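You operate a simulated robot arm through the tools that you are given. There is no shell and no other tool.

The job below is to be done with a simulated robot arm. You get a single attempt, and the scene is never put back.

## Task
Crank the wet lot dry, tip it into the orange bowl and load the card's can into the spinner.
Fine: the empty can goes on the drip rack. Set down upright: mesh can, what you pick out.
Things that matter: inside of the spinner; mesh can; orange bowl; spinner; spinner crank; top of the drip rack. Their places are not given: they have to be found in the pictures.

Only the result counts: the job must be done as asked and must still hold three seconds after the hand-in. Knocking over, shifting, dropping, spilling or breaking anything else fails it.

## Robot
A 7-joint arm with a two-finger parallel gripper, fixed in place. Base frame: the origin is on the floor under the middle of its stand, x ahead of it, y to its left, z up; the work surface is at about z = 0.8. Readings come in m, degrees, newtons and seconds.
It reaches about 1.479 m from its shoulder. Its first joint turns from -166.0 to 166.0 degrees. Payload 4.4 kg.
Tool frame: the origin (TCP) lies between the finger pads and is the grasp point; the fingertips stand 0.023 m ahead of it; z points along the fingers, y is the line along which they close. Largest opening 0.094 m; finger width 0.038, thickness 0.01; the body of the gripper, 0.054 by 0.096 m, starts 0.039 m behind the TCP.
Orientation is told as [roll, pitch, yaw] about the base's x, y, z axes, in that order, counted from this pose: with the fingers straight down and closing along the base's y, the tool's x points along the base's -x, its y along +y and its z along -z.

## Interface
- The arm moves only by the tool servo_tool. Its argument "targets" is a list of rows, each a list of 6 numbers: the shift along the base's x, y, z in cm, then the turn, a rotation vector about the base's x, y, z in degrees. In form: [[dx, dy, dz, rx, ry, rz], ...]. A call has 1 to 20 rows; each row is the pose to reach, as a shift and turn from the pose commanded when the call began. "claw" is the finger opening in cm, from 0 to 9.4, set as the call begins (left out, the last holds). A row lasts 0.2 s, in which the tool goes at most 0.05 m and 8.6 degrees; a call with a longer step from one row to the next is refused whole, and so is a gripper value outside its range. A pose out of reach is approached as far as the arm can. The call stops where the force on the tool passes 40 N (or 10 N more than at its start, if that is more) or the arm is blocked; 0.2 s more then pass. The fingers move at their own pace (about 0.072 m/s each) and stop on an object; they squeeze with about 22 N. The grip force told is the motor's: it shows also when the fingers shut on nothing. Time passes only in rows, and 0.2 s behind the last, so rows that repeat a pose let the fingers close. The reply holds the time, the measured pose of the TCP, the force on the tool along the base axes, the opening and the grip force, in the units named above and with some noise, with the torque about the TCP (base axes, N m) and any sound that the robot's microphone picked up.
- Cameras (640 x 400 px; columns grow to the right, rows downward): "scene" is fixed at [0.2203, 0.6492, 1.5661]; the picture's right is [-0.74, -0.67, 0.00], its down [-0.32, 0.35, -0.88] and it looks along [0.60, -0.65, -0.47] (base axes); focal length 327 px, centre (320, 200). "wrist" rides on the gripper at [0.086, 0.016, -0.074] in the tool frame; the picture's right is [-0.18, 0.98, 0.00], its down [-0.58, -0.11, -0.81] and it looks along [-0.79, -0.15, 0.59] (tool axes); focal length 243 px, centre (320, 200).
- snapshot(camera): a new picture of that camera. It takes no simulated time.
- locate(camera, pixels): for up to 12 pixels [column, row] of the newest picture of that camera ("zoom" is the newest enlarged one), the place [x, y, z] in the base frame of the surface seen there, good to about 0.003 m. It takes no simulated time.
- enlarge(camera, box): a new picture of the part [left, top, right, bottom] of that camera's present view, enlarged. It takes no simulated time.
- finish_job(): hands the job in; it is judged then, once.

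Unless the task says otherwise, let go and move clear before handing in.

The tools are called as name(argument=value, ...) on one line, values as JSON. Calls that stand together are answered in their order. servo_tool: Moves the arm, as the interface text tells. Its arguments: {"type":"object","properties":{"targets":{"type":"array","items":{"type":"array","items":{"type":"number"}}},"claw":{"type":"number"}},"required":["targets"]} The other tools are called the same way: snapshot (camera) takes a picture; locate (camera, pixels) gives the place of the surface under pixels of a picture; enlarge (camera, box) takes an enlarged picture of a part of a camera's view; finish_job () hands the job in.

At the start:

```text
time: 0.0
tool_pos: [0.7704, -0.127, 1.2102]
tool_rot: [0.1, 0.1, 0.0]
ft_force: [0.2, -0.4, -0.3]
wrist_torque: [0.02, 0.0, -0.03]
gripper_width: 0.0939
grip_force: 0.1
```

scene: 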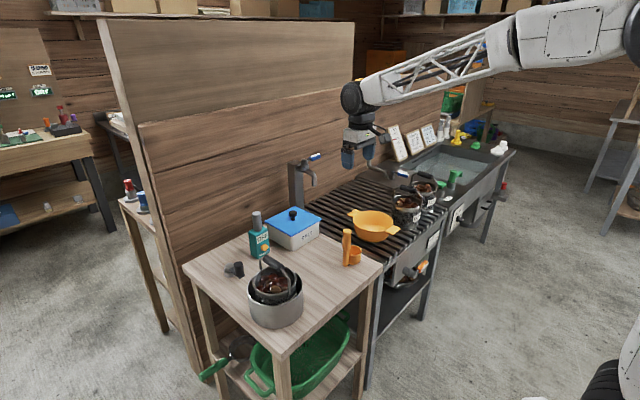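
wrist: 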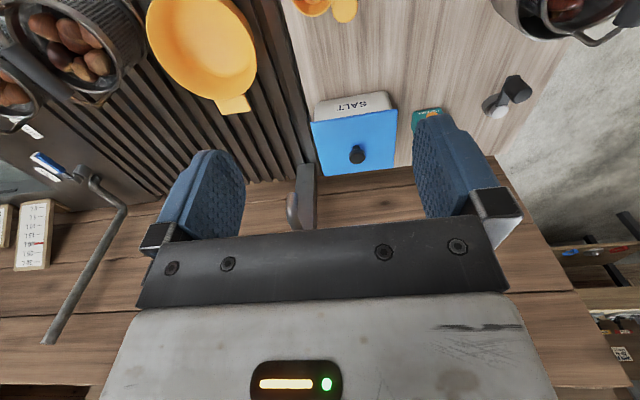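

The scene shows a side table with a pot holding a mesh can (around [275,290]), an orange bowl at [373,225], two cans on the slatted rack near [408,205] and [425,185], and cards at [397,142]. I'll enlarge the views before moving.

enlarge(camera="scene", box=[180, 190, 400, 330])

enlarge(camera="scene", box=[340, 120, 520, 240])

enlarge(camera="wrist", box=[0, 0, 160, 280])

```text
2.86 times, centred on (290, 260) of scene
```

zoom: 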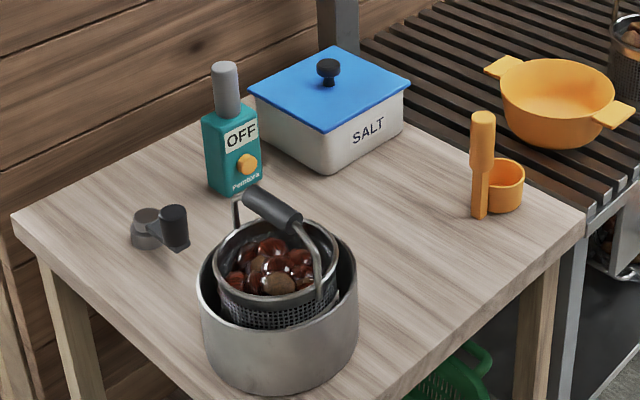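

```text
3.33 times, centred on (430, 180) of scene
```

zoom: 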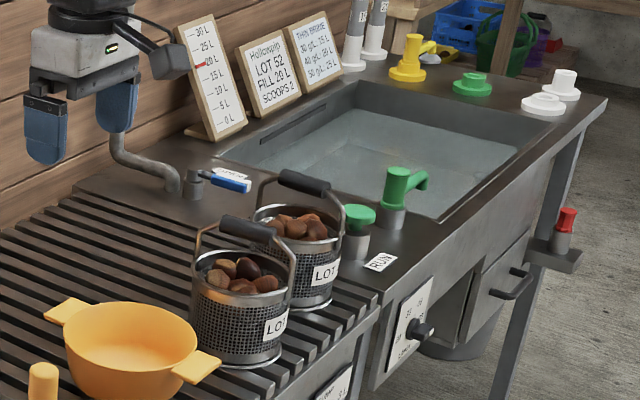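

```text
1.43 times, centred on (80, 140) of wrist
```

zoom: 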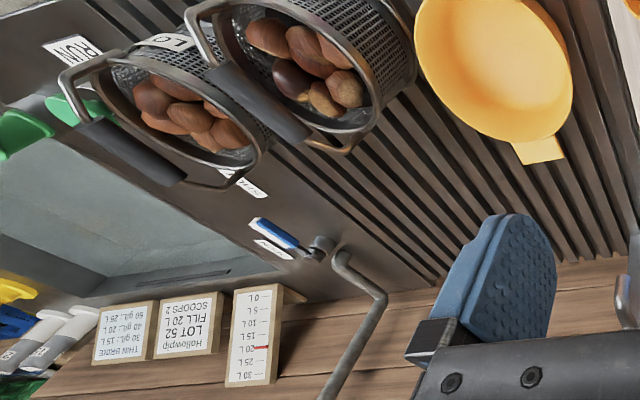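

The wet glossy lot sits in the spinner pot; a small crank seems to be at [237,268]. I need to read the lot labels on the two cans and the card.

enlarge(camera="scene", box=[385, 170, 449, 225])

enlarge(camera="scene", box=[380, 115, 444, 165])

enlarge(camera="scene", box=[380, 215, 480, 300])

enlarge(camera="scene", box=[215, 240, 315, 335])

```text
7.27 times, centred on (417, 198) of scene
```

zoom: 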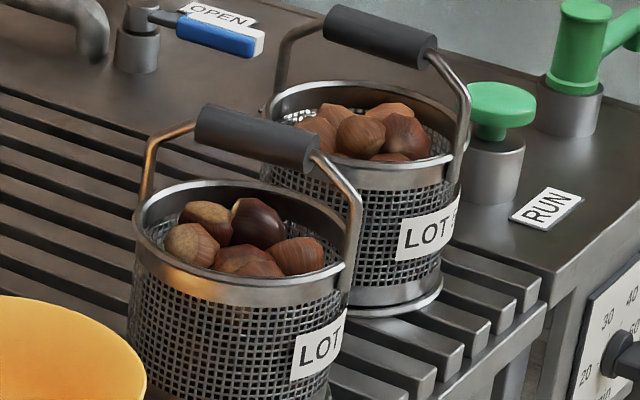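

```text
8.00 times, centred on (412, 140) of scene
```

zoom: 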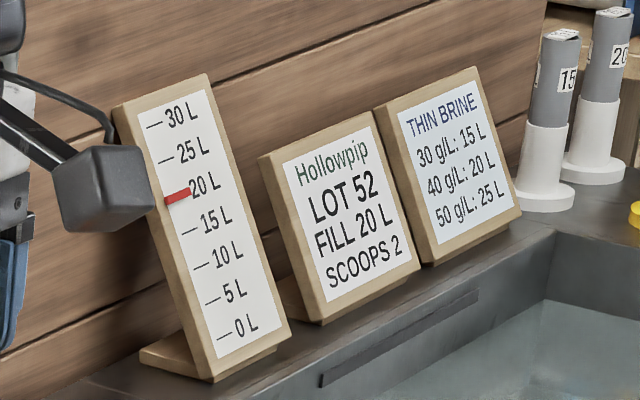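

```text
4.71 times, centred on (430, 258) of scene
```

zoom: 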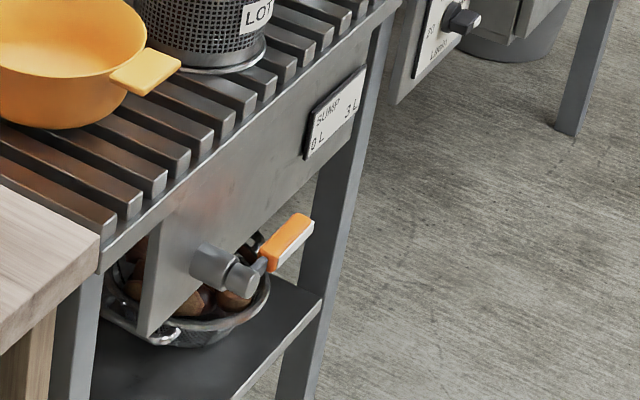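

```text
4.21 times, centred on (265, 288) of scene
```

zoom: 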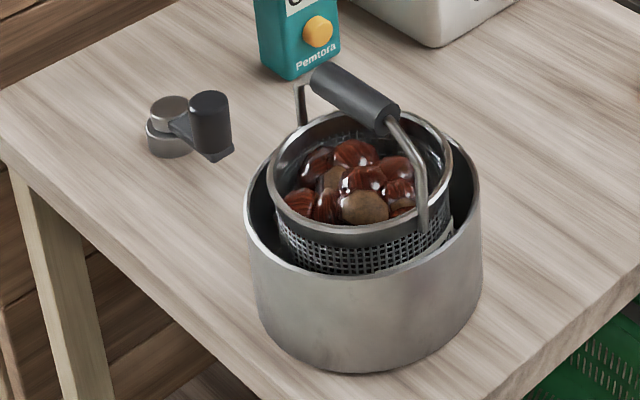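

Card says LOT 52; can labels face away from the scene camera. I'll locate the key features (spinner, crank, bowl, cans, rack).

locate(camera="zoom", pixels=[[170, 105], [210, 98], [170, 150], [210, 155], [325, 68], [390, 110], [280, 200], [450, 190], [247, 200], [480, 195], [365, 370], [365, 205]])

locate(camera="scene", pixels=[[373, 225], [353, 214], [395, 236], [395, 204], [420, 208], [404, 194], [416, 187], [436, 188], [418, 176], [430, 181], [345, 198], [310, 205]])

```text
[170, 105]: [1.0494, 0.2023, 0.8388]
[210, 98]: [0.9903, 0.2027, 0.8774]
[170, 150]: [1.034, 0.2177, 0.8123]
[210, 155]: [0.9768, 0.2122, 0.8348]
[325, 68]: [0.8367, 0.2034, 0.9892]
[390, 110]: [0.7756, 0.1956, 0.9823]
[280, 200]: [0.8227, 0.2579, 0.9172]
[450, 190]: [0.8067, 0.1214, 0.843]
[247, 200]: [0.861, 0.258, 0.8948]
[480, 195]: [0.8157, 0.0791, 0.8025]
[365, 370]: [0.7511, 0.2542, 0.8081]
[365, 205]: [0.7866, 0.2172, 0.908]
```

```text
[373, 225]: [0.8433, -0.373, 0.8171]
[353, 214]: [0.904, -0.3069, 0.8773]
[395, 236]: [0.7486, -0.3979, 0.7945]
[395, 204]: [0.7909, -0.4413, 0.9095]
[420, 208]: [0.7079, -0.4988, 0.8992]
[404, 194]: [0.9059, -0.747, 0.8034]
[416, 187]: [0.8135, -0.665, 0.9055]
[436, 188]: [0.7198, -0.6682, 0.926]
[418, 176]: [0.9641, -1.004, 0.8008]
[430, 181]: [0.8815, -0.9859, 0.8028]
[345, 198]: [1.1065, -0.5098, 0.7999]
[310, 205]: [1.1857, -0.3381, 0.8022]
```

The cans are near (0.75,-0.46) and (0.76,-0.67), with labels facing the robot side (-x). I'll move the tool back and to the right so the wrist camera looks at those labels.

servo_tool(targets=[[-2.7, -3.4, -0.8, 0, 0, 0], [-5.4, -6.8, -1.6, 0, 0, 0], [-8.1, -10.2, -2.4, 0, 0, 0], [-10.8, -13.6, -3.2, 0, 0, 0], [-13.5, -17, -4, 0, 0, 0], [-16.2, -20.4, -4.8, 0, 0, 0], [-18.9, -23.8, -5.6, 0, 0, 0], [-21.6, -27.2, -6.4, 0, 0, 0], [-24.3, -30.6, -7.2, 0, 0, 0], [-27, -34, -8, 0, 0, 0], [-29.7, -37.4, -8.8, 0, 0, 0]])

snapshot(camera="wrist")

snapshot(camera="scene")

```text
time: 2.4
tool_pos: [0.4703, -0.5006, 1.1216]
tool_rot: [0.1, -0.1, -0.1]
ft_force: [-0.6, -0.3, 0.2]
wrist_torque: [0.01, -0.02, 0.0]
gripper_width: 0.0941
grip_force: 0.3
```

```text
taken
```

wrist: 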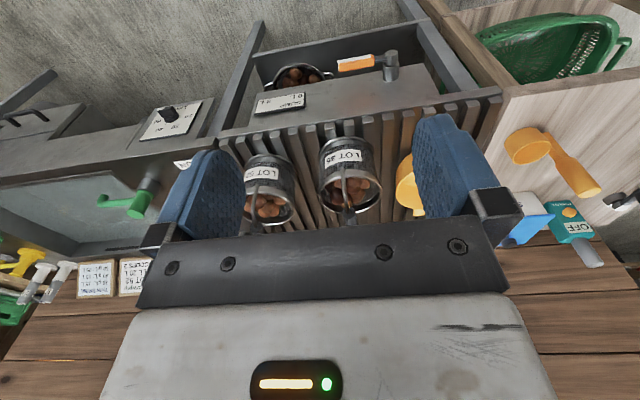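

```text
taken
```

scene: 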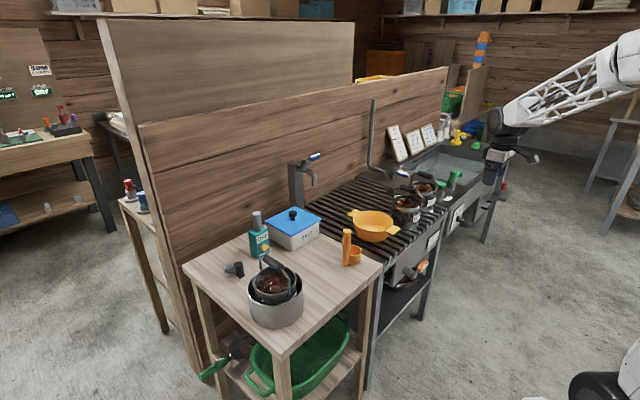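

enlarge(camera="wrist", box=[230, 120, 400, 226])

```text
3.76 times, centred on (315, 173) of wrist
```

zoom: 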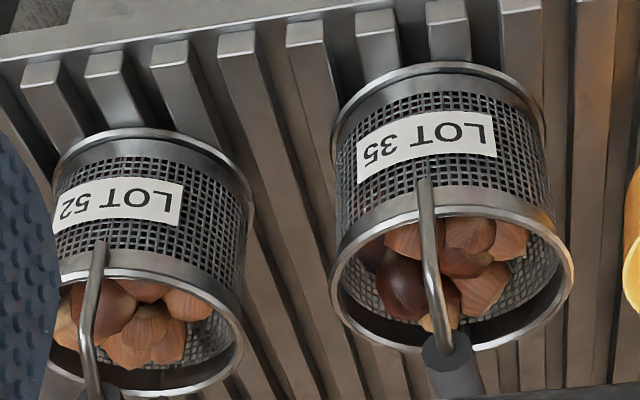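

The zoom shows the near can is LOT 35 and the far one (nearer the sink, y≈-0.67) is LOT 52, which the card names. Next I'll move the wrist camera to look at the crank at [237,268] and the spinner.

servo_tool(targets=[[1, 4.4, 0, 0, 0, 0], [2, 8.8, 0, 0, 0, 0], [3, 13.2, 0, 0, 0, 0], [4, 17.6, 0, 0, 0, 0], [5, 22, 0, 0, 0, 0], [6, 26.4, 0, 0, 0, 0], [7, 30.8, 0, 0, 0, 0], [8, 35.2, 0, 0, 0, 0], [9, 39.6, 0, 0, 0, 0], [10, 44, 0, 0, 0, 0], [11, 48.4, 0, 0, 0, 0], [12, 52.8, 0, 0, 0, 0], [13, 57.2, 0, 0, 0, 0], [14, 61.6, 0, 0, 0, 0], [15, 66, 0, 0, 0, 0], [16, 70.4, 0, 0, 0, 0], [17, 74.8, 0, 0, 0, 0], [18, 76, 0, 0, 0, 0]])

snapshot(camera="wrist")

snapshot(camera="scene")

```text
time: 6.2
tool_pos: [0.6528, 0.2604, 1.1235]
tool_rot: [0.0, 0.0, 0.0]
ft_force: [0.0, 0.0, -0.2]
wrist_torque: [0.01, -0.01, -0.03]
gripper_width: 0.0938
grip_force: 0.1
```

```text
taken
```

wrist: 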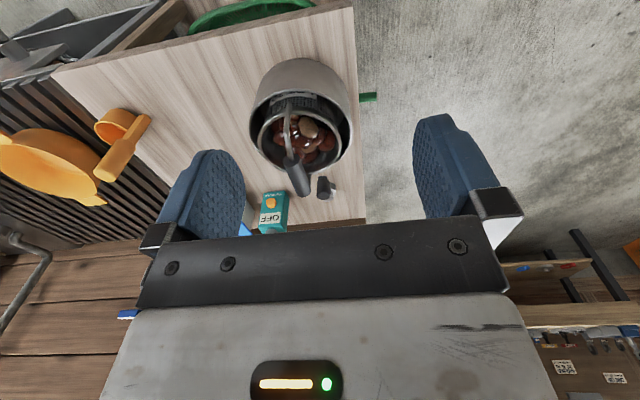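

```text
taken
```

scene: 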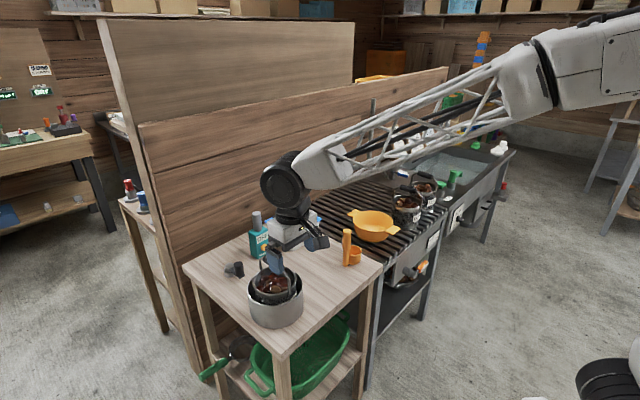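

enlarge(camera="wrist", box=[230, 50, 370, 230])

locate(camera="wrist", pixels=[[331, 190], [322, 184], [300, 180], [288, 105], [290, 155], [255, 110], [349, 115], [300, 172], [300, 66], [342, 190], [345, 218]])

```text
2.22 times, centred on (300, 140) of wrist
```

zoom: 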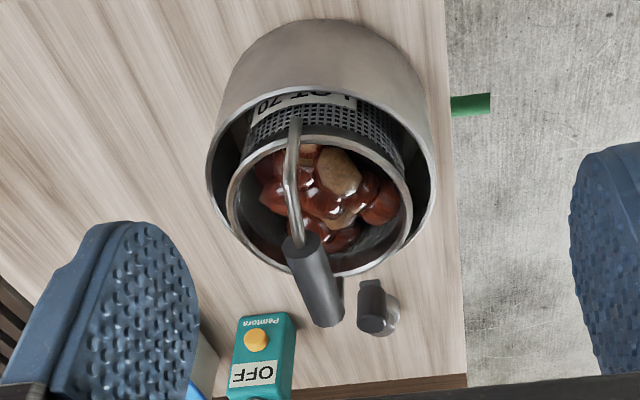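

```text
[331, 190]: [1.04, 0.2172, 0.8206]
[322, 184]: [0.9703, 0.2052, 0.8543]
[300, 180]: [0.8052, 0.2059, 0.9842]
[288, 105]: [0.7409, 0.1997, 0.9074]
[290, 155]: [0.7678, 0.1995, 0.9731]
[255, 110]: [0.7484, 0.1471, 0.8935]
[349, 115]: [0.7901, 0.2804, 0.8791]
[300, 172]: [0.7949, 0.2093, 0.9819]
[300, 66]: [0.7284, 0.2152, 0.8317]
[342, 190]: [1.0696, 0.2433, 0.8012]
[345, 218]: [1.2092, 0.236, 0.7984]
```

The wet can (LOT 70) sits in the spinner pot; crank knob near zoom [371,305], hub behind it at [390,315]. I'll collect finer geometry from this zoomed picture.

locate(camera="zoom", pixels=[[209, 170], [435, 190], [230, 200], [411, 215], [345, 272], [300, 140], [312, 260], [300, 243], [328, 318], [371, 290], [373, 325], [392, 320]])

enlarge(camera="scene", box=[220, 240, 320, 330])

```text
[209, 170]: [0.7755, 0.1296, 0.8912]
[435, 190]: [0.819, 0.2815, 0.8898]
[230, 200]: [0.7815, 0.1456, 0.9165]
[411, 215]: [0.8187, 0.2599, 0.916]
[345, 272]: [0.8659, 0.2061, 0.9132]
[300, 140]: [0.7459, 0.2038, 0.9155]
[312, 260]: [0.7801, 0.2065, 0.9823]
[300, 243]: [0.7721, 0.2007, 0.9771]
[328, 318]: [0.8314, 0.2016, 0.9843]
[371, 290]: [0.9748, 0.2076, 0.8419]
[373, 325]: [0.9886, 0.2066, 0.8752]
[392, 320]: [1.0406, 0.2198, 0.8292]
```

```text
4.44 times, centred on (270, 285) of scene
```

zoom: 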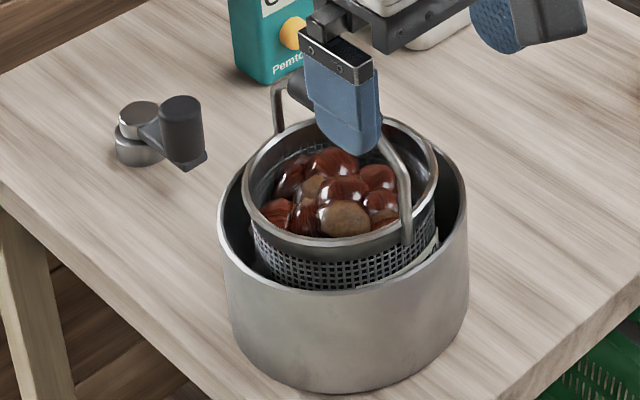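

Can rim is centred near (0.805,0.203) at z≈0.916, bail bar along x at z≈0.98; the crank hub is near (1.045,0.205) with the knob at (0.985,0.204). Before approaching the crank I'll check nearby obstacles: the bottle [258,240], salt box [290,230], back wall.

locate(camera="zoom", pixels=[[138, 108], [138, 128], [137, 150], [128, 152], [182, 102], [190, 160], [165, 135], [205, 155], [270, 80], [235, 60], [160, 115], [200, 115]])

locate(camera="scene", pixels=[[257, 213], [259, 252], [250, 240], [270, 250], [266, 222], [318, 229], [180, 200], [192, 262], [280, 245], [240, 300], [200, 275], [230, 262]])

```text
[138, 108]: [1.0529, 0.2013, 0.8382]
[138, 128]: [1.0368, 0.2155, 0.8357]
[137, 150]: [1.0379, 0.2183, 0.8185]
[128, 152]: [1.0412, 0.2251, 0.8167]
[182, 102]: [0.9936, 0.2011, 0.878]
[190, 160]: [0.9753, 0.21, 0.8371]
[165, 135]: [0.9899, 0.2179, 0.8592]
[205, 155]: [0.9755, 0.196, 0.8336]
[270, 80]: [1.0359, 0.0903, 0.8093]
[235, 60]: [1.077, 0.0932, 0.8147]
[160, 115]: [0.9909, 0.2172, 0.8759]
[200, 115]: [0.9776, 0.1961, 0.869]
```

```text
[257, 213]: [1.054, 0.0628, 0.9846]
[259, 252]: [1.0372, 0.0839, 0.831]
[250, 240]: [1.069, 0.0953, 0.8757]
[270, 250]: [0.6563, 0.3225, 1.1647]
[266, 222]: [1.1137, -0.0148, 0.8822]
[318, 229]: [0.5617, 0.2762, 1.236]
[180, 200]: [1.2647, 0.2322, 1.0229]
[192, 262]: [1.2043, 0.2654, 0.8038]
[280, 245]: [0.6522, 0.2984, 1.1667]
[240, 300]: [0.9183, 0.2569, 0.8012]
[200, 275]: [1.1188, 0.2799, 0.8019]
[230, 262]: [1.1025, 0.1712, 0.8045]
```

The bottle stands at (1.055,0.075) up to z≈0.985 and the back wall at x≈1.265, so I'll turn the tool -90° about z (camera toward +y, fingers closing along x) and hover over the crank knob at (0.99,0.203).

servo_tool(targets=[[3, -0.5, 0, 0, 0, -8.2], [6, -1, 0, 0, 0, -16.4], [9, -1.5, 0, 0, 0, -24.6], [12, -2, 0, 0, 0, -32.8], [15, -2.6, 0, 0, 0, -41], [18, -3.1, 0, 0, 0, -49.2], [21, -3.6, 0, 0, 0, -57.4], [24, -4.2, 0, 0, 0, -65.6], [27, -4.7, 0, 0, 0, -73.8], [30, -5.2, 0, 0, 0, -82], [33.5, -5.7, 0, 0, 0, -90], [33.5, -5.7, 0, 0, 0, -90]])

snapshot(camera="wrist")

snapshot(camera="scene")

```text
time: 8.8
tool_pos: [0.9857, 0.1992, 1.1207]
tool_rot: [-0.1, -0.1, -90.1]
ft_force: [1.0, -0.4, -0.4]
wrist_torque: [0.03, 0.0, -0.02]
gripper_width: 0.0938
grip_force: 0.1
```

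```text
taken
```

wrist: 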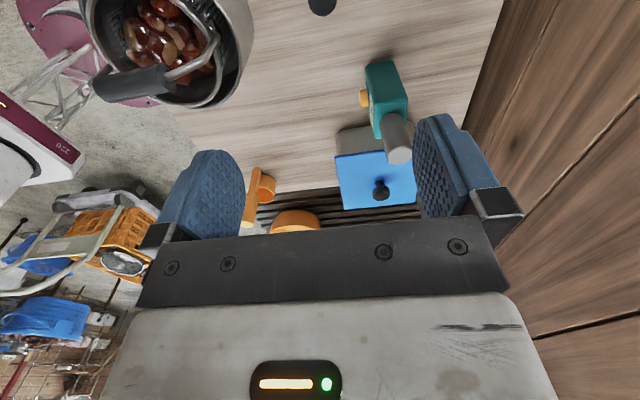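

```text
taken
```

scene: 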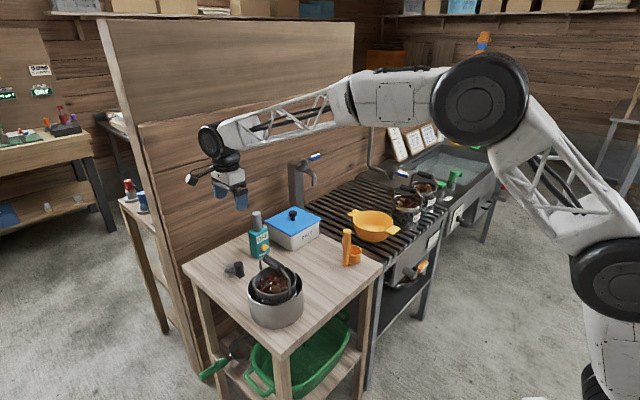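

The tool hovers at (0.986,0.199,1.121) with the crank still clearly visible at [237,268] in the scene. I'll zoom in on it for an accurate fix.

enlarge(camera="scene", box=[220, 255, 252, 281])

```text
15.38 times, centred on (236, 268) of scene
```

zoom: 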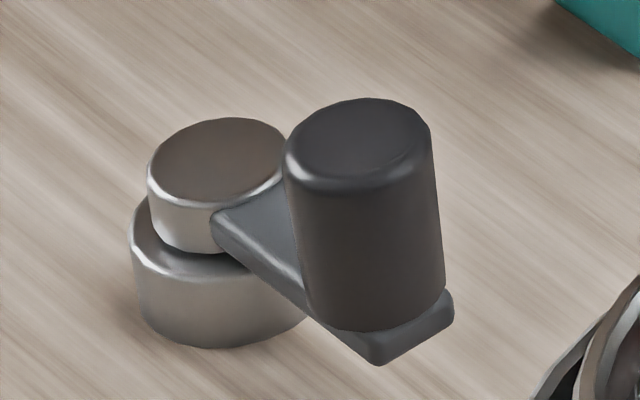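

locate(camera="zoom", pixels=[[358, 135], [290, 165], [428, 125], [385, 180], [360, 105], [218, 155], [152, 185], [282, 150], [215, 205], [430, 290], [376, 362], [450, 305]])

locate(camera="wrist", pixels=[[322, 2], [312, 5], [332, 6], [322, 14]])

```text
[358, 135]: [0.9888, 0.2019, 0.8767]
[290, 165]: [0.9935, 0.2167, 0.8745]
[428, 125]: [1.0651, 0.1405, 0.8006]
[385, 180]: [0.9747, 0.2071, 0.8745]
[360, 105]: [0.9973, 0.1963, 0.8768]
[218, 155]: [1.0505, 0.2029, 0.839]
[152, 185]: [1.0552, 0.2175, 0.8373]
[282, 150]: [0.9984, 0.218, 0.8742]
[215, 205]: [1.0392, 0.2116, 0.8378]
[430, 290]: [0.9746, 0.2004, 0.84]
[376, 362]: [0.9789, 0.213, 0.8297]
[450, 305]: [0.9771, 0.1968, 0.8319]
```

```text
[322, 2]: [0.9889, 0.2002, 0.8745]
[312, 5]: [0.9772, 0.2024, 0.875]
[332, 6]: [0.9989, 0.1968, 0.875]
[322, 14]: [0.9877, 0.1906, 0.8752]
```

The knob's top centre is (0.988,0.202,0.876) and the hub axis (1.0505,0.203), so the crank radius is about 6.2 cm. I'll descend around the knob with the fingers partly closed.

servo_tool(targets=[[0.2, 0.2, -4.5, 0, 0, 0], [0.2, 0.2, -9, 0, 0, 0], [0.2, 0.2, -13.5, 0, 0, 0], [0.2, 0.2, -18, 0, 0, 0], [0.2, 0.2, -20, 0, 0, 0], [0.2, 0.2, -20, 0, 0, 0]], claw=6)

snapshot(camera="wrist")

enlarge(camera="scene", box=[190, 200, 310, 300])

```text
time: 10.2
tool_pos: [0.9883, 0.2041, 0.9215]
tool_rot: [0.0, 0.0, -90.0]
ft_force: [1.2, 0.4, 0.0]
wrist_torque: [-0.01, 0.01, 0.01]
gripper_width: 0.0601
grip_force: 0.0
```

```text
taken
```

wrist: 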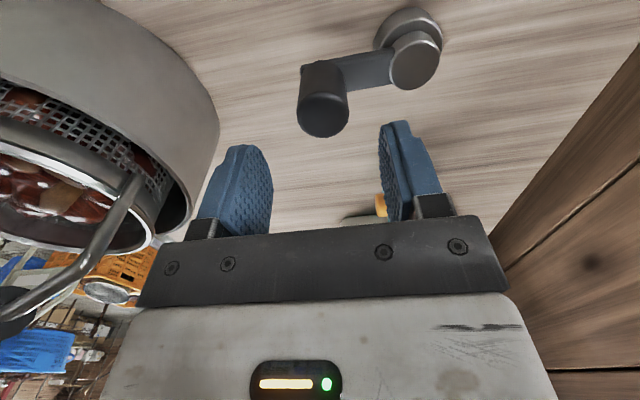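

```text
4.00 times, centred on (250, 250) of scene
```

zoom: 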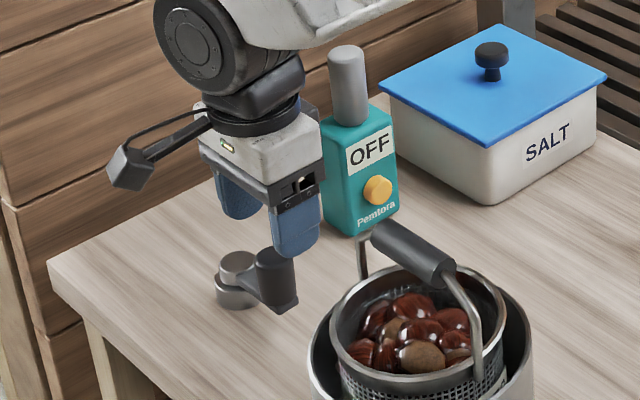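

The open fingers straddle the knob in x, and the wrist clears the bottle. Lowering the last 5.4 cm and closing on the knob.

servo_tool(targets=[[0, -0.15, -2.5, 0, 0, 0], [0, -0.15, -5.4, 0, 0, 0], [0, -0.15, -5.4, 0, 0, 0]])

servo_tool(targets=[[0, 0, 0, 0, 0, 0], [0, 0, 0, 0, 0, 0], [0, 0, 0, 0, 0, 0], [0, 0, 0, 0, 0, 0]], claw=0)

enlarge(camera="scene", box=[190, 200, 310, 300])

snapshot(camera="wrist")

```text
time: 11.0
tool_pos: [0.9883, 0.2021, 0.8666]
tool_rot: [0.1, 0.0, -90.0]
ft_force: [-0.9, -0.5, -0.2]
wrist_torque: [-0.04, 0.01, -0.02]
gripper_width: 0.0603
grip_force: 0.0
```

```text
time: 11.5
tool_pos: [0.9903, 0.2024, 0.8671]
tool_rot: [0.2, 0.0, -90.0]
ft_force: [25.6, 3.2, -11.4]
wrist_torque: [-0.07, 0.16, -0.02]
gripper_width: 0.0314
grip_force: 21.9
stopped in row 2: the force on the tool passed its limit at 46 N (the readings are from after the stop); the commanded pose is now the measured one
```

```text
4.00 times, centred on (250, 250) of scene
```

zoom: 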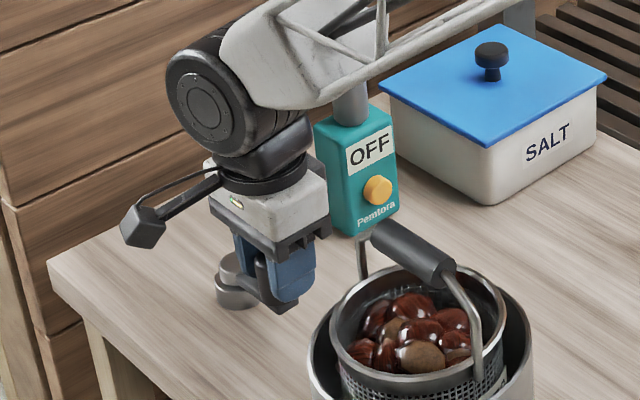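

```text
taken
```

wrist: 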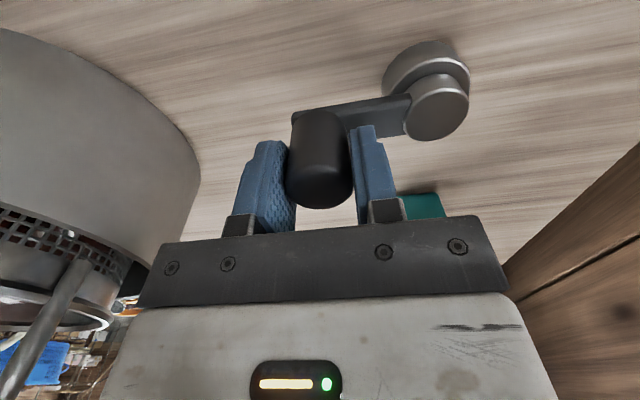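

The fingers touched the knob off-centre (25 N along +x at opening 3.1 cm), so the knob lies slightly further in +x. I'll shift +0.3 cm while the fingers keep closing.

servo_tool(targets=[[0.15, 0, 0, 0, 0, 0], [0.3, 0, 0, 0, 0, 0], [0.3, 0, 0, 0, 0, 0]], claw=0)

```text
time: 12.2
tool_pos: [0.9907, 0.202, 0.8666]
tool_rot: [-0.1, 0.0, -90.0]
ft_force: [-13.9, -1.7, 5.5]
wrist_torque: [0.14, 0.07, -0.1]
gripper_width: 0.0311
grip_force: 44.7
stopped in row 3: the force on the tool passed its limit at 43 N (the readings are from after the stop); the commanded pose is now the measured one
```

The knob is gripped (opening 3.1 cm) at about x=0.990. I'll relax the residual x force and start a small clockwise arc (toward +y) to check the crank turns and how the force reads.

servo_tool(targets=[[-0.06, 0, 0, 0, 0, 0], [-0.06, 0, 0, 0, 0, 0]])

servo_tool(targets=[[0.02, 0.52, 0, 0, 0, 0], [0.09, 1.04, 0, 0, 0, 0], [0.2, 1.55, 0, 0, 0, 0], [0.2, 1.55, 0, 0, 0, 0]])

```text
time: 12.8
tool_pos: [0.9893, 0.2007, 0.8676]
tool_rot: [-0.1, 0.0, -90.0]
ft_force: [-10.9, 3.0, 3.2]
wrist_torque: [-0.4, 0.07, 0.16]
gripper_width: 0.0315
grip_force: 45.2
```

```text
time: 13.8
tool_pos: [0.9913, 0.2169, 0.8663]
tool_rot: [-0.1, -0.1, -90.0]
ft_force: [-11.5, -6.9, -3.9]
wrist_torque: [-0.39, -0.05, -0.49]
gripper_width: 0.0313
grip_force: 44.8
```

The arm moved 1.5 cm along the arc with modest force. Let me check the crank actually followed.

enlarge(camera="scene", box=[200, 235, 300, 315])

snapshot(camera="wrist")

```text
5.00 times, centred on (250, 275) of scene
```

zoom: 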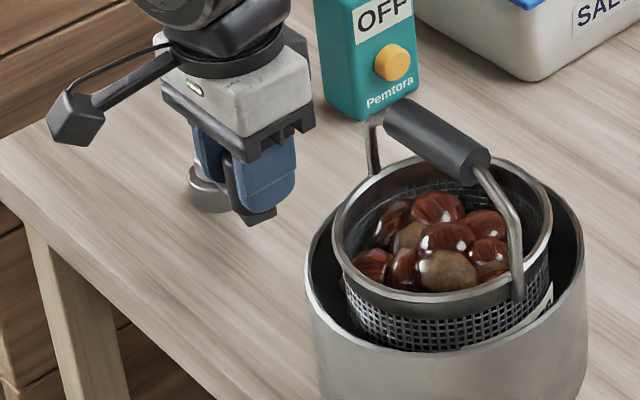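

```text
taken
```

wrist: 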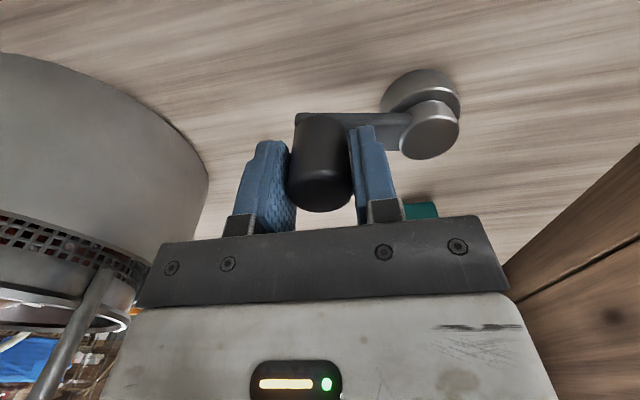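

The crank follows the hand. I'll continue clockwise to the 90° point with a 6.1 cm radius and watch the force.

servo_tool(targets=[[0.61, 1.47, 0, 0, 0, 0], [1.58, 2.73, 0, 0, 0, 0], [2.84, 3.7, 0, 0, 0, 0], [4.31, 4.31, 0, 0, 0, 0], [5.89, 4.52, 0, 0, 0, 0]])

```text
time: 14.3
tool_pos: [0.9972, 0.236, 0.8662]
tool_rot: [-0.3, 0.0, -89.9]
ft_force: [-3.1, 8.6, -1.0]
wrist_torque: [-0.42, -0.03, 0.34]
gripper_width: 0.0312
grip_force: 45.0
stopped in row 2: the force on the tool passed its limit at 48 N (the readings are from after the stop); the commanded pose is now the measured one
```

The move stopped at 48 N, though the residual force is small, so my circle is slightly off (hub probably at a bit larger y). I'll measure hub and knob again from the close wrist view.

enlarge(camera="wrist", box=[230, 40, 490, 220])

enlarge(camera="scene", box=[200, 235, 300, 315])

```text
2.22 times, centred on (360, 130) of wrist
```

zoom: 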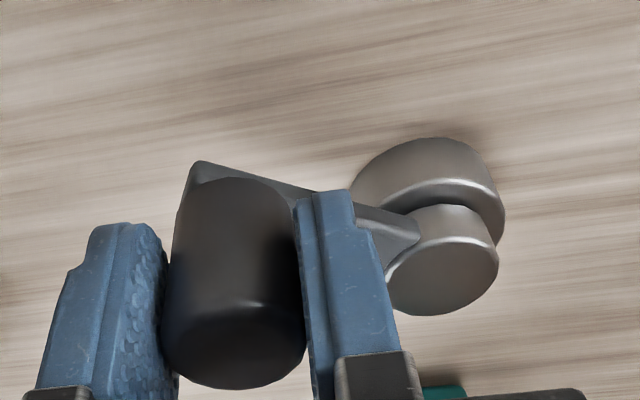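

```text
5.00 times, centred on (250, 275) of scene
```

zoom: 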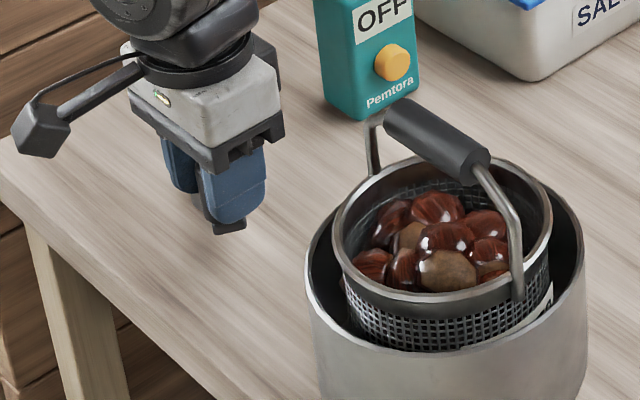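

snapshot(camera="wrist")

enlarge(camera="wrist", box=[290, 85, 450, 210])

locate(camera="zoom", pixels=[[500, 250], [460, 300], [520, 210], [570, 250], [490, 310], [180, 250], [180, 310], [180, 360], [120, 330], [240, 330], [430, 200], [330, 150]])

```text
taken
```

wrist: 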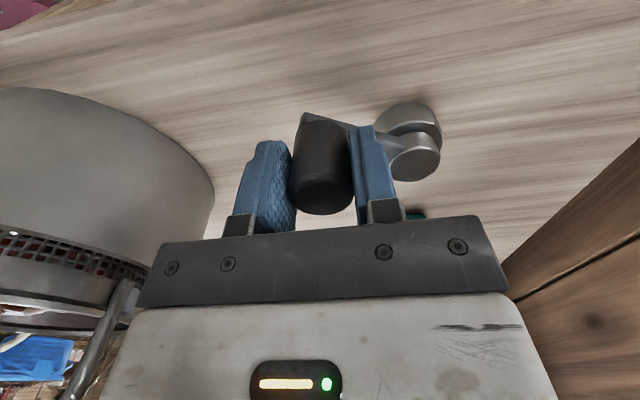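

```text
3.20 times, centred on (370, 148) of wrist
```

zoom: 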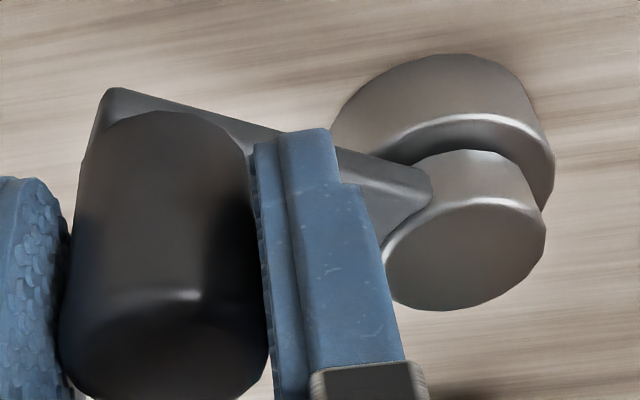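

```text
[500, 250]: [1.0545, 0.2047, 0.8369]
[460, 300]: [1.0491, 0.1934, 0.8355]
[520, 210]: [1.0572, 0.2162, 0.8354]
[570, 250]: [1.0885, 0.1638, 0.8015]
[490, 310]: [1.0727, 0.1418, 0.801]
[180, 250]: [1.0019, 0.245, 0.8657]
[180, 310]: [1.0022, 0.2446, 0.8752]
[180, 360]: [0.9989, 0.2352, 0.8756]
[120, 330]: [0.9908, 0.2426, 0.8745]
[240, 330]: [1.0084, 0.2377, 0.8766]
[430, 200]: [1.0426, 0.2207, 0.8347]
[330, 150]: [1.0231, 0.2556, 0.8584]
```

locate(camera="zoom", pixels=[[466, 252], [392, 275], [542, 225], [440, 307], [490, 205], [425, 220], [530, 275], [165, 350], [70, 340], [262, 340], [165, 300], [165, 395]])

```text
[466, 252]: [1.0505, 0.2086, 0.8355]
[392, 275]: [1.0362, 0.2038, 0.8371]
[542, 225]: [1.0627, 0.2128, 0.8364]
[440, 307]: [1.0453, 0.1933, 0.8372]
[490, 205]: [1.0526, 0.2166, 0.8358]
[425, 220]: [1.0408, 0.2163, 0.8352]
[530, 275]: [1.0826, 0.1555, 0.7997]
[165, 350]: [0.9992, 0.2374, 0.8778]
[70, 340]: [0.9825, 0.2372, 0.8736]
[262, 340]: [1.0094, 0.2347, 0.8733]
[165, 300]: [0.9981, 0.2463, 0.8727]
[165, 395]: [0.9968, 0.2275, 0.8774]
```

From the wrist zoom the hub is at ≈(1.0498,0.2055) and the knob now at ≈(0.9975,0.237), giving R≈6.08 cm at 150°. I'll continue with finer 10° steps.

servo_tool(targets=[[0.61, 0.87, 0, 0, 0, 0], [1.36, 1.62, 0, 0, 0, 0], [2.23, 2.23, 0, 0, 0, 0], [3.19, 2.67, 0, 0, 0, 0], [4.21, 2.95, 0, 0, 0, 0], [5.27, 3.04, 0, 0, 0, 0]])

```text
time: 14.8
tool_pos: [1.0018, 0.245, 0.8648]
tool_rot: [-0.4, 0.0, -89.8]
ft_force: [-3.4, 10.9, 2.7]
wrist_torque: [-0.31, -0.1, 0.32]
gripper_width: 0.0311
grip_force: 44.8
stopped in row 2: the force on the tool passed its limit at 71 N (the readings are from after the stop); the commanded pose is now the measured one
```

It stopped again at 71 N near 140°. To find out what resists, I'll take one small step (about 4°) and read the force.

servo_tool(targets=[[0.14, 0.15, 0.1, 0, 0, 0], [0.29, 0.3, 0.2, 0, 0, 0]])

enlarge(camera="wrist", box=[290, 85, 450, 210])

enlarge(camera="scene", box=[200, 235, 260, 285])

```text
time: 15.4
tool_pos: [1.0046, 0.2475, 0.867]
tool_rot: [-0.6, 0.0, -89.8]
ft_force: [-31.3, 13.3, -2.3]
wrist_torque: [0.07, -0.08, -0.67]
gripper_width: 0.0312
grip_force: 44.9
```

```text
3.20 times, centred on (370, 148) of wrist
```

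zoom: 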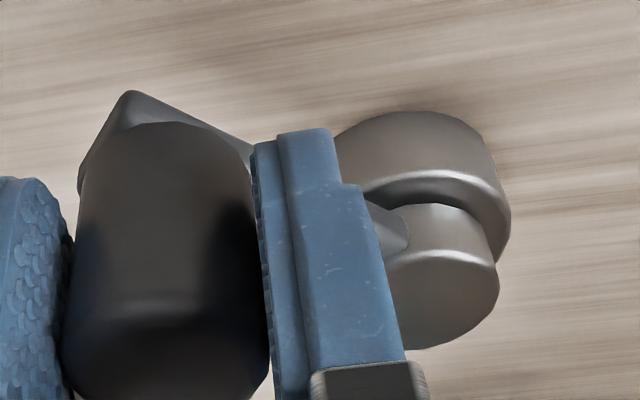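

```text
8.00 times, centred on (230, 260) of scene
```

zoom: 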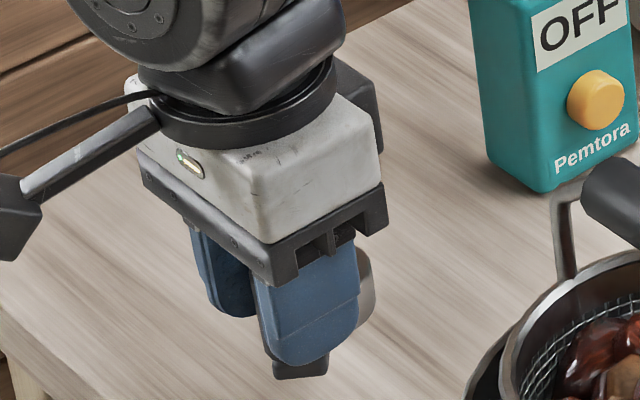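

enlarge(camera="wrist", box=[290, 85, 450, 210])

locate(camera="zoom", pixels=[[430, 280], [395, 330], [495, 270], [460, 320], [430, 345], [470, 225], [165, 350], [72, 340], [262, 340], [165, 310], [165, 395], [440, 300]])

```text
3.20 times, centred on (370, 148) of wrist
```

zoom: 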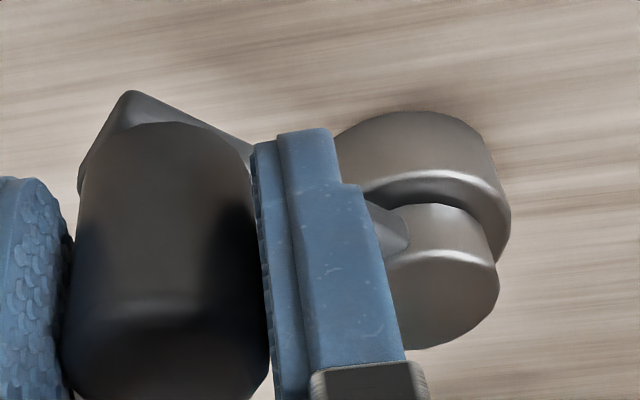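

```text
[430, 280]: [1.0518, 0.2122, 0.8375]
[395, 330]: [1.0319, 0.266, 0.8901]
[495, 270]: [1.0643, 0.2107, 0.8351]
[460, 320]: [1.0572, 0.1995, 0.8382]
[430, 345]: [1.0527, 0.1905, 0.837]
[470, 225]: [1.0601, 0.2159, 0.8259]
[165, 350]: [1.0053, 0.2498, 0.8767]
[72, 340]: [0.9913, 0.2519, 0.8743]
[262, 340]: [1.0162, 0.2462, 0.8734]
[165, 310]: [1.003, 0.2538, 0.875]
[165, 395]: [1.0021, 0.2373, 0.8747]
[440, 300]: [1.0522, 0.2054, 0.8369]
```

The readings show the pushes are mainly radial (about 32 N) because a rigid grip needs a near-perfect circle. A better way is to let go and push the knob round with the closed fingers, which tolerates small radial errors. Releasing and lifting first.

servo_tool(targets=[[0, 0, 0, 0, 0, 0], [0, 0, 0, 0, 0, 0], [0, 0, 0, 0, 0, 0]], claw=6)

servo_tool(targets=[[0, 0, 3, 0, 0, 0], [0, 0, 6, 0, 0, 0], [0, 0, 10, 0, 0, 0], [0, 0, 10, 0, 0, 0]])

snapshot(camera="wrist")

enlarge(camera="scene", box=[200, 230, 320, 330])

```text
time: 16.2
tool_pos: [1.0045, 0.2473, 0.8676]
tool_rot: [-0.6, 0.0, -89.9]
ft_force: [0.0, 0.5, 0.6]
wrist_torque: [0.01, -0.01, 0.01]
gripper_width: 0.0601
grip_force: 0.0
```

```text
time: 17.2
tool_pos: [1.0055, 0.2445, 0.9656]
tool_rot: [-0.5, 0.1, -90.0]
ft_force: [0.4, -0.7, 0.3]
wrist_torque: [-0.03, 0.01, 0.01]
gripper_width: 0.0599
grip_force: 0.1
```

```text
taken
```

wrist: 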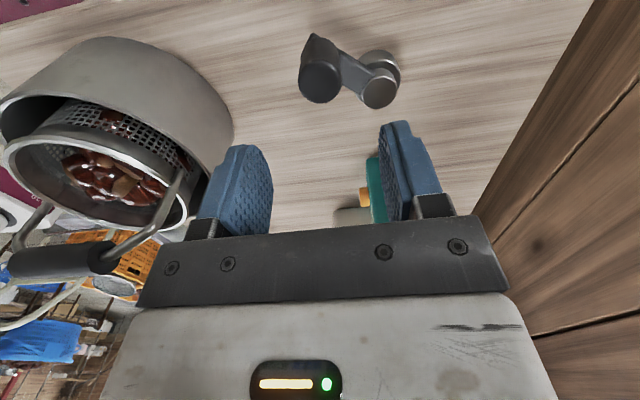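

```text
4.00 times, centred on (260, 280) of scene
```

zoom: 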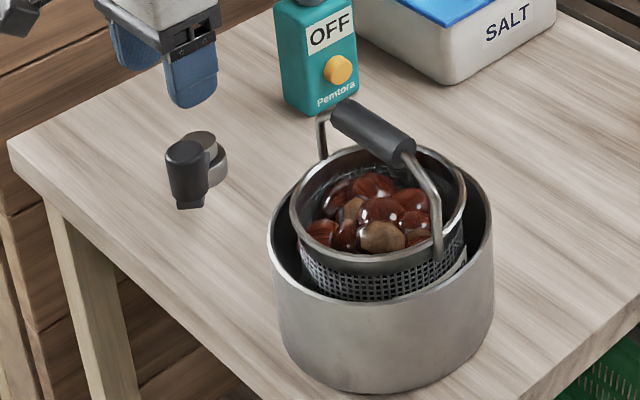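

enlarge(camera="wrist", box=[280, 20, 430, 120])

locate(camera="wrist", pixels=[[320, 84], [302, 84], [338, 82], [320, 98], [379, 90], [363, 92], [396, 86], [379, 105], [379, 76], [345, 70], [316, 42]])

```text
4.00 times, centred on (355, 70) of wrist
```

zoom: 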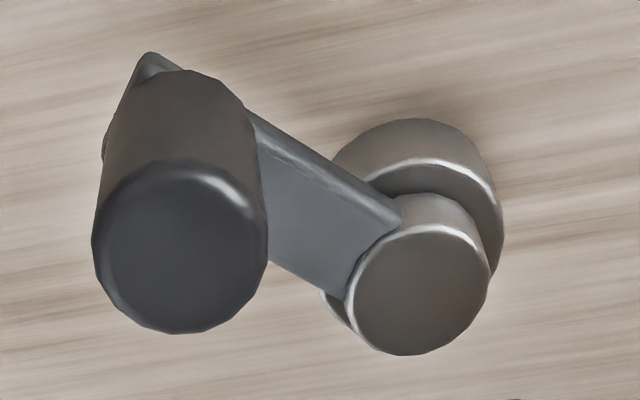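

```text
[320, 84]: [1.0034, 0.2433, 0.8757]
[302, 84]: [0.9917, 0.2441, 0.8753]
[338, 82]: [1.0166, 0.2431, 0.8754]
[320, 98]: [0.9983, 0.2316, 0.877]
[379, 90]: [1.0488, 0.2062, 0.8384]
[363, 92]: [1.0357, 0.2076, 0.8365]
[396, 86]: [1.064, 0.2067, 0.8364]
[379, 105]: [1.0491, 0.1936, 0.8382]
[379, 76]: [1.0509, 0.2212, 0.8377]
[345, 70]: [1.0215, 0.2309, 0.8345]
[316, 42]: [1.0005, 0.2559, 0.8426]
```

With the hand clear, the hub is at ≈(1.0497,0.2045) and the knob at ≈(1.0038,0.2455), R≈6.15 cm, angle 138°. I'll shut the fingers, go down behind the knob at about 185° on the circle, and push.

servo_tool(targets=[[-0.8, -2.3, 0, 0.3, 0, 0], [-1.7, -4.5, 0, 0.5, 0, 0], [-1.7, -4.5, 0, 0.5, 0, 0], [-1.7, -4.5, -4, 0.5, 0, 0], [-1.7, -4.5, -8, 0.5, 0, 0], [-1.7, -4.5, -9.9, 0.5, 0, 0], [-1.7, -4.5, -9.9, 0.5, 0, 0]], claw=0)

enlarge(camera="scene", box=[200, 230, 320, 330])

snapshot(camera="wrist")

```text
time: 18.8
tool_pos: [0.9885, 0.2038, 0.8689]
tool_rot: [-0.5, 0.4, -90.0]
ft_force: [0.4, 0.2, -0.2]
wrist_torque: [0.05, -0.02, 0.03]
gripper_width: 0.0
grip_force: 22.3
```

```text
4.00 times, centred on (260, 280) of scene
```

zoom: 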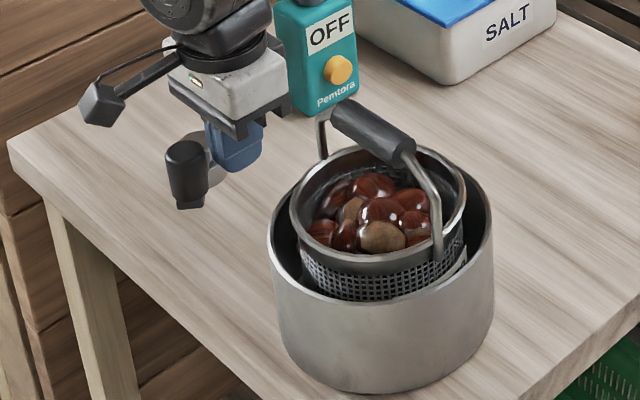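

```text
taken
```

wrist: 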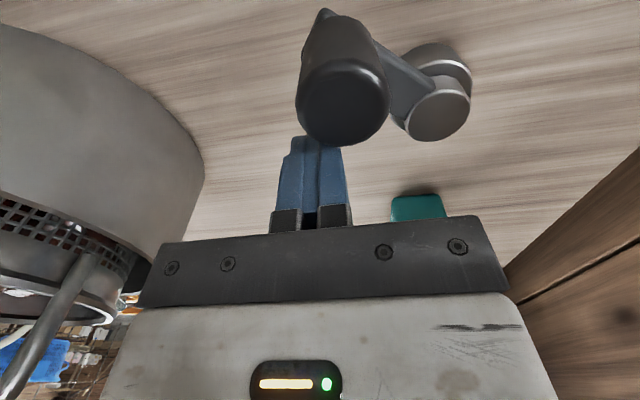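

The closed fingers sit behind the knob with no contact. I'll push clockwise along the 6.15 cm circle, first up to the 75° point.

servo_tool(targets=[[0.21, 1.59, 0, -0.2, -0.2, 0], [0.82, 3.08, 0, -0.4, -0.4, 0], [1.8, 4.35, 0, -0.4, -0.5, 0], [3.08, 5.33, 0, -0.4, -0.5, 0], [4.56, 5.94, 0, -0.4, -0.5, 0], [6.15, 6.15, 0, -0.4, -0.5, 0], [7.74, 5.94, 0, -0.4, -0.5, 0]])

snapshot(camera="wrist")

enlarge(camera="scene", box=[200, 230, 320, 330])

```text
time: 20.4
tool_pos: [1.0643, 0.2603, 0.8685]
tool_rot: [0.1, 0.0, -89.8]
ft_force: [-5.3, -2.6, -0.8]
wrist_torque: [0.04, 0.0, -0.14]
gripper_width: 0.0
grip_force: 21.9
```

```text
taken
```

wrist: 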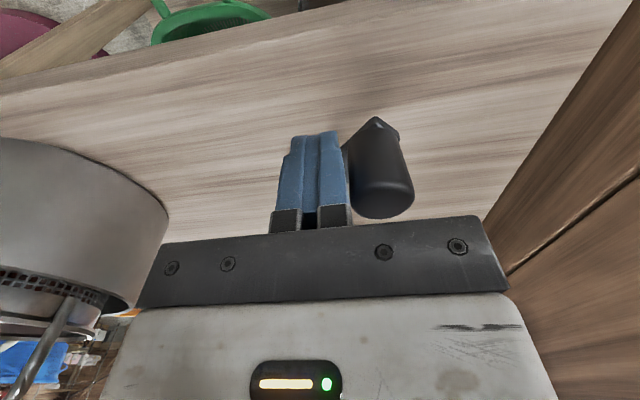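

```text
4.00 times, centred on (260, 280) of scene
```

zoom: 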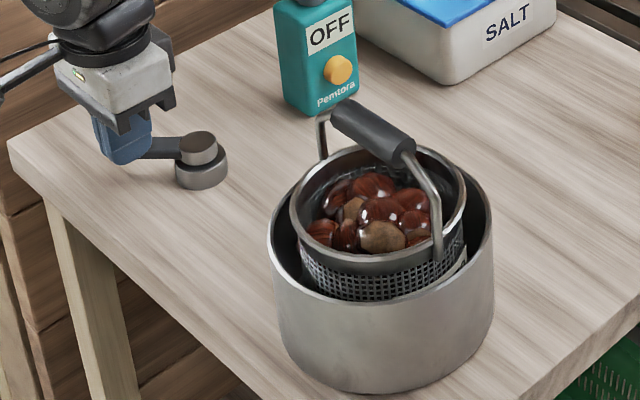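

Pushing works smoothly at about 5 N. I'll continue round to -60° and then check the bottle clearance.

servo_tool(targets=[[1.49, -0.61, 0, 0, 0, 0], [2.76, -1.59, 0, 0, 0, 0], [3.74, -2.86, 0, 0, 0, 0], [4.35, -4.35, 0, 0, 0, 0], [4.56, -5.94, 0, 0, 0, 0], [4.35, -7.53, 0, 0, 0, 0], [3.74, -9.02, 0, 0, 0, 0], [2.76, -10.29, 0, 0, 0, 0], [1.49, -11.27, 0, 0, 0, 0]])

snapshot(camera="wrist")

enlarge(camera="scene", box=[200, 200, 320, 330])

```text
time: 22.4
tool_pos: [1.0792, 0.1493, 0.8694]
tool_rot: [0.0, 0.2, -89.9]
ft_force: [0.7, 1.1, 0.7]
wrist_torque: [-0.02, 0.04, 0.02]
gripper_width: 0.0003
grip_force: 21.9
```

```text
taken
```

wrist: 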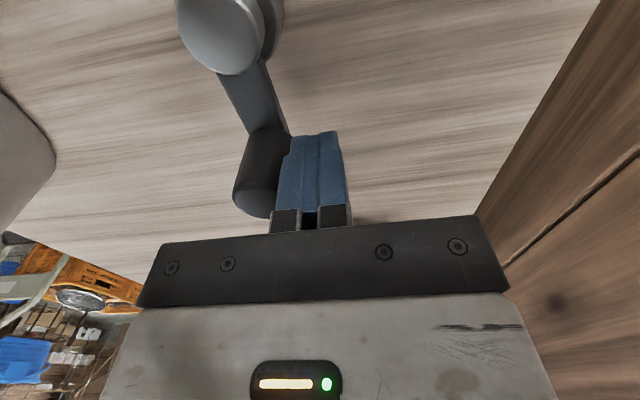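

```text
3.08 times, centred on (260, 265) of scene
```

zoom: 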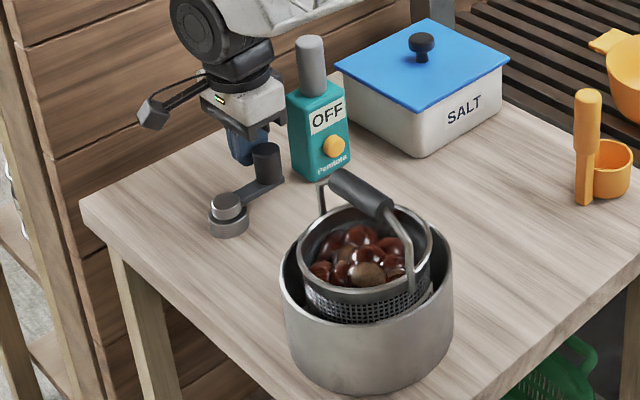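

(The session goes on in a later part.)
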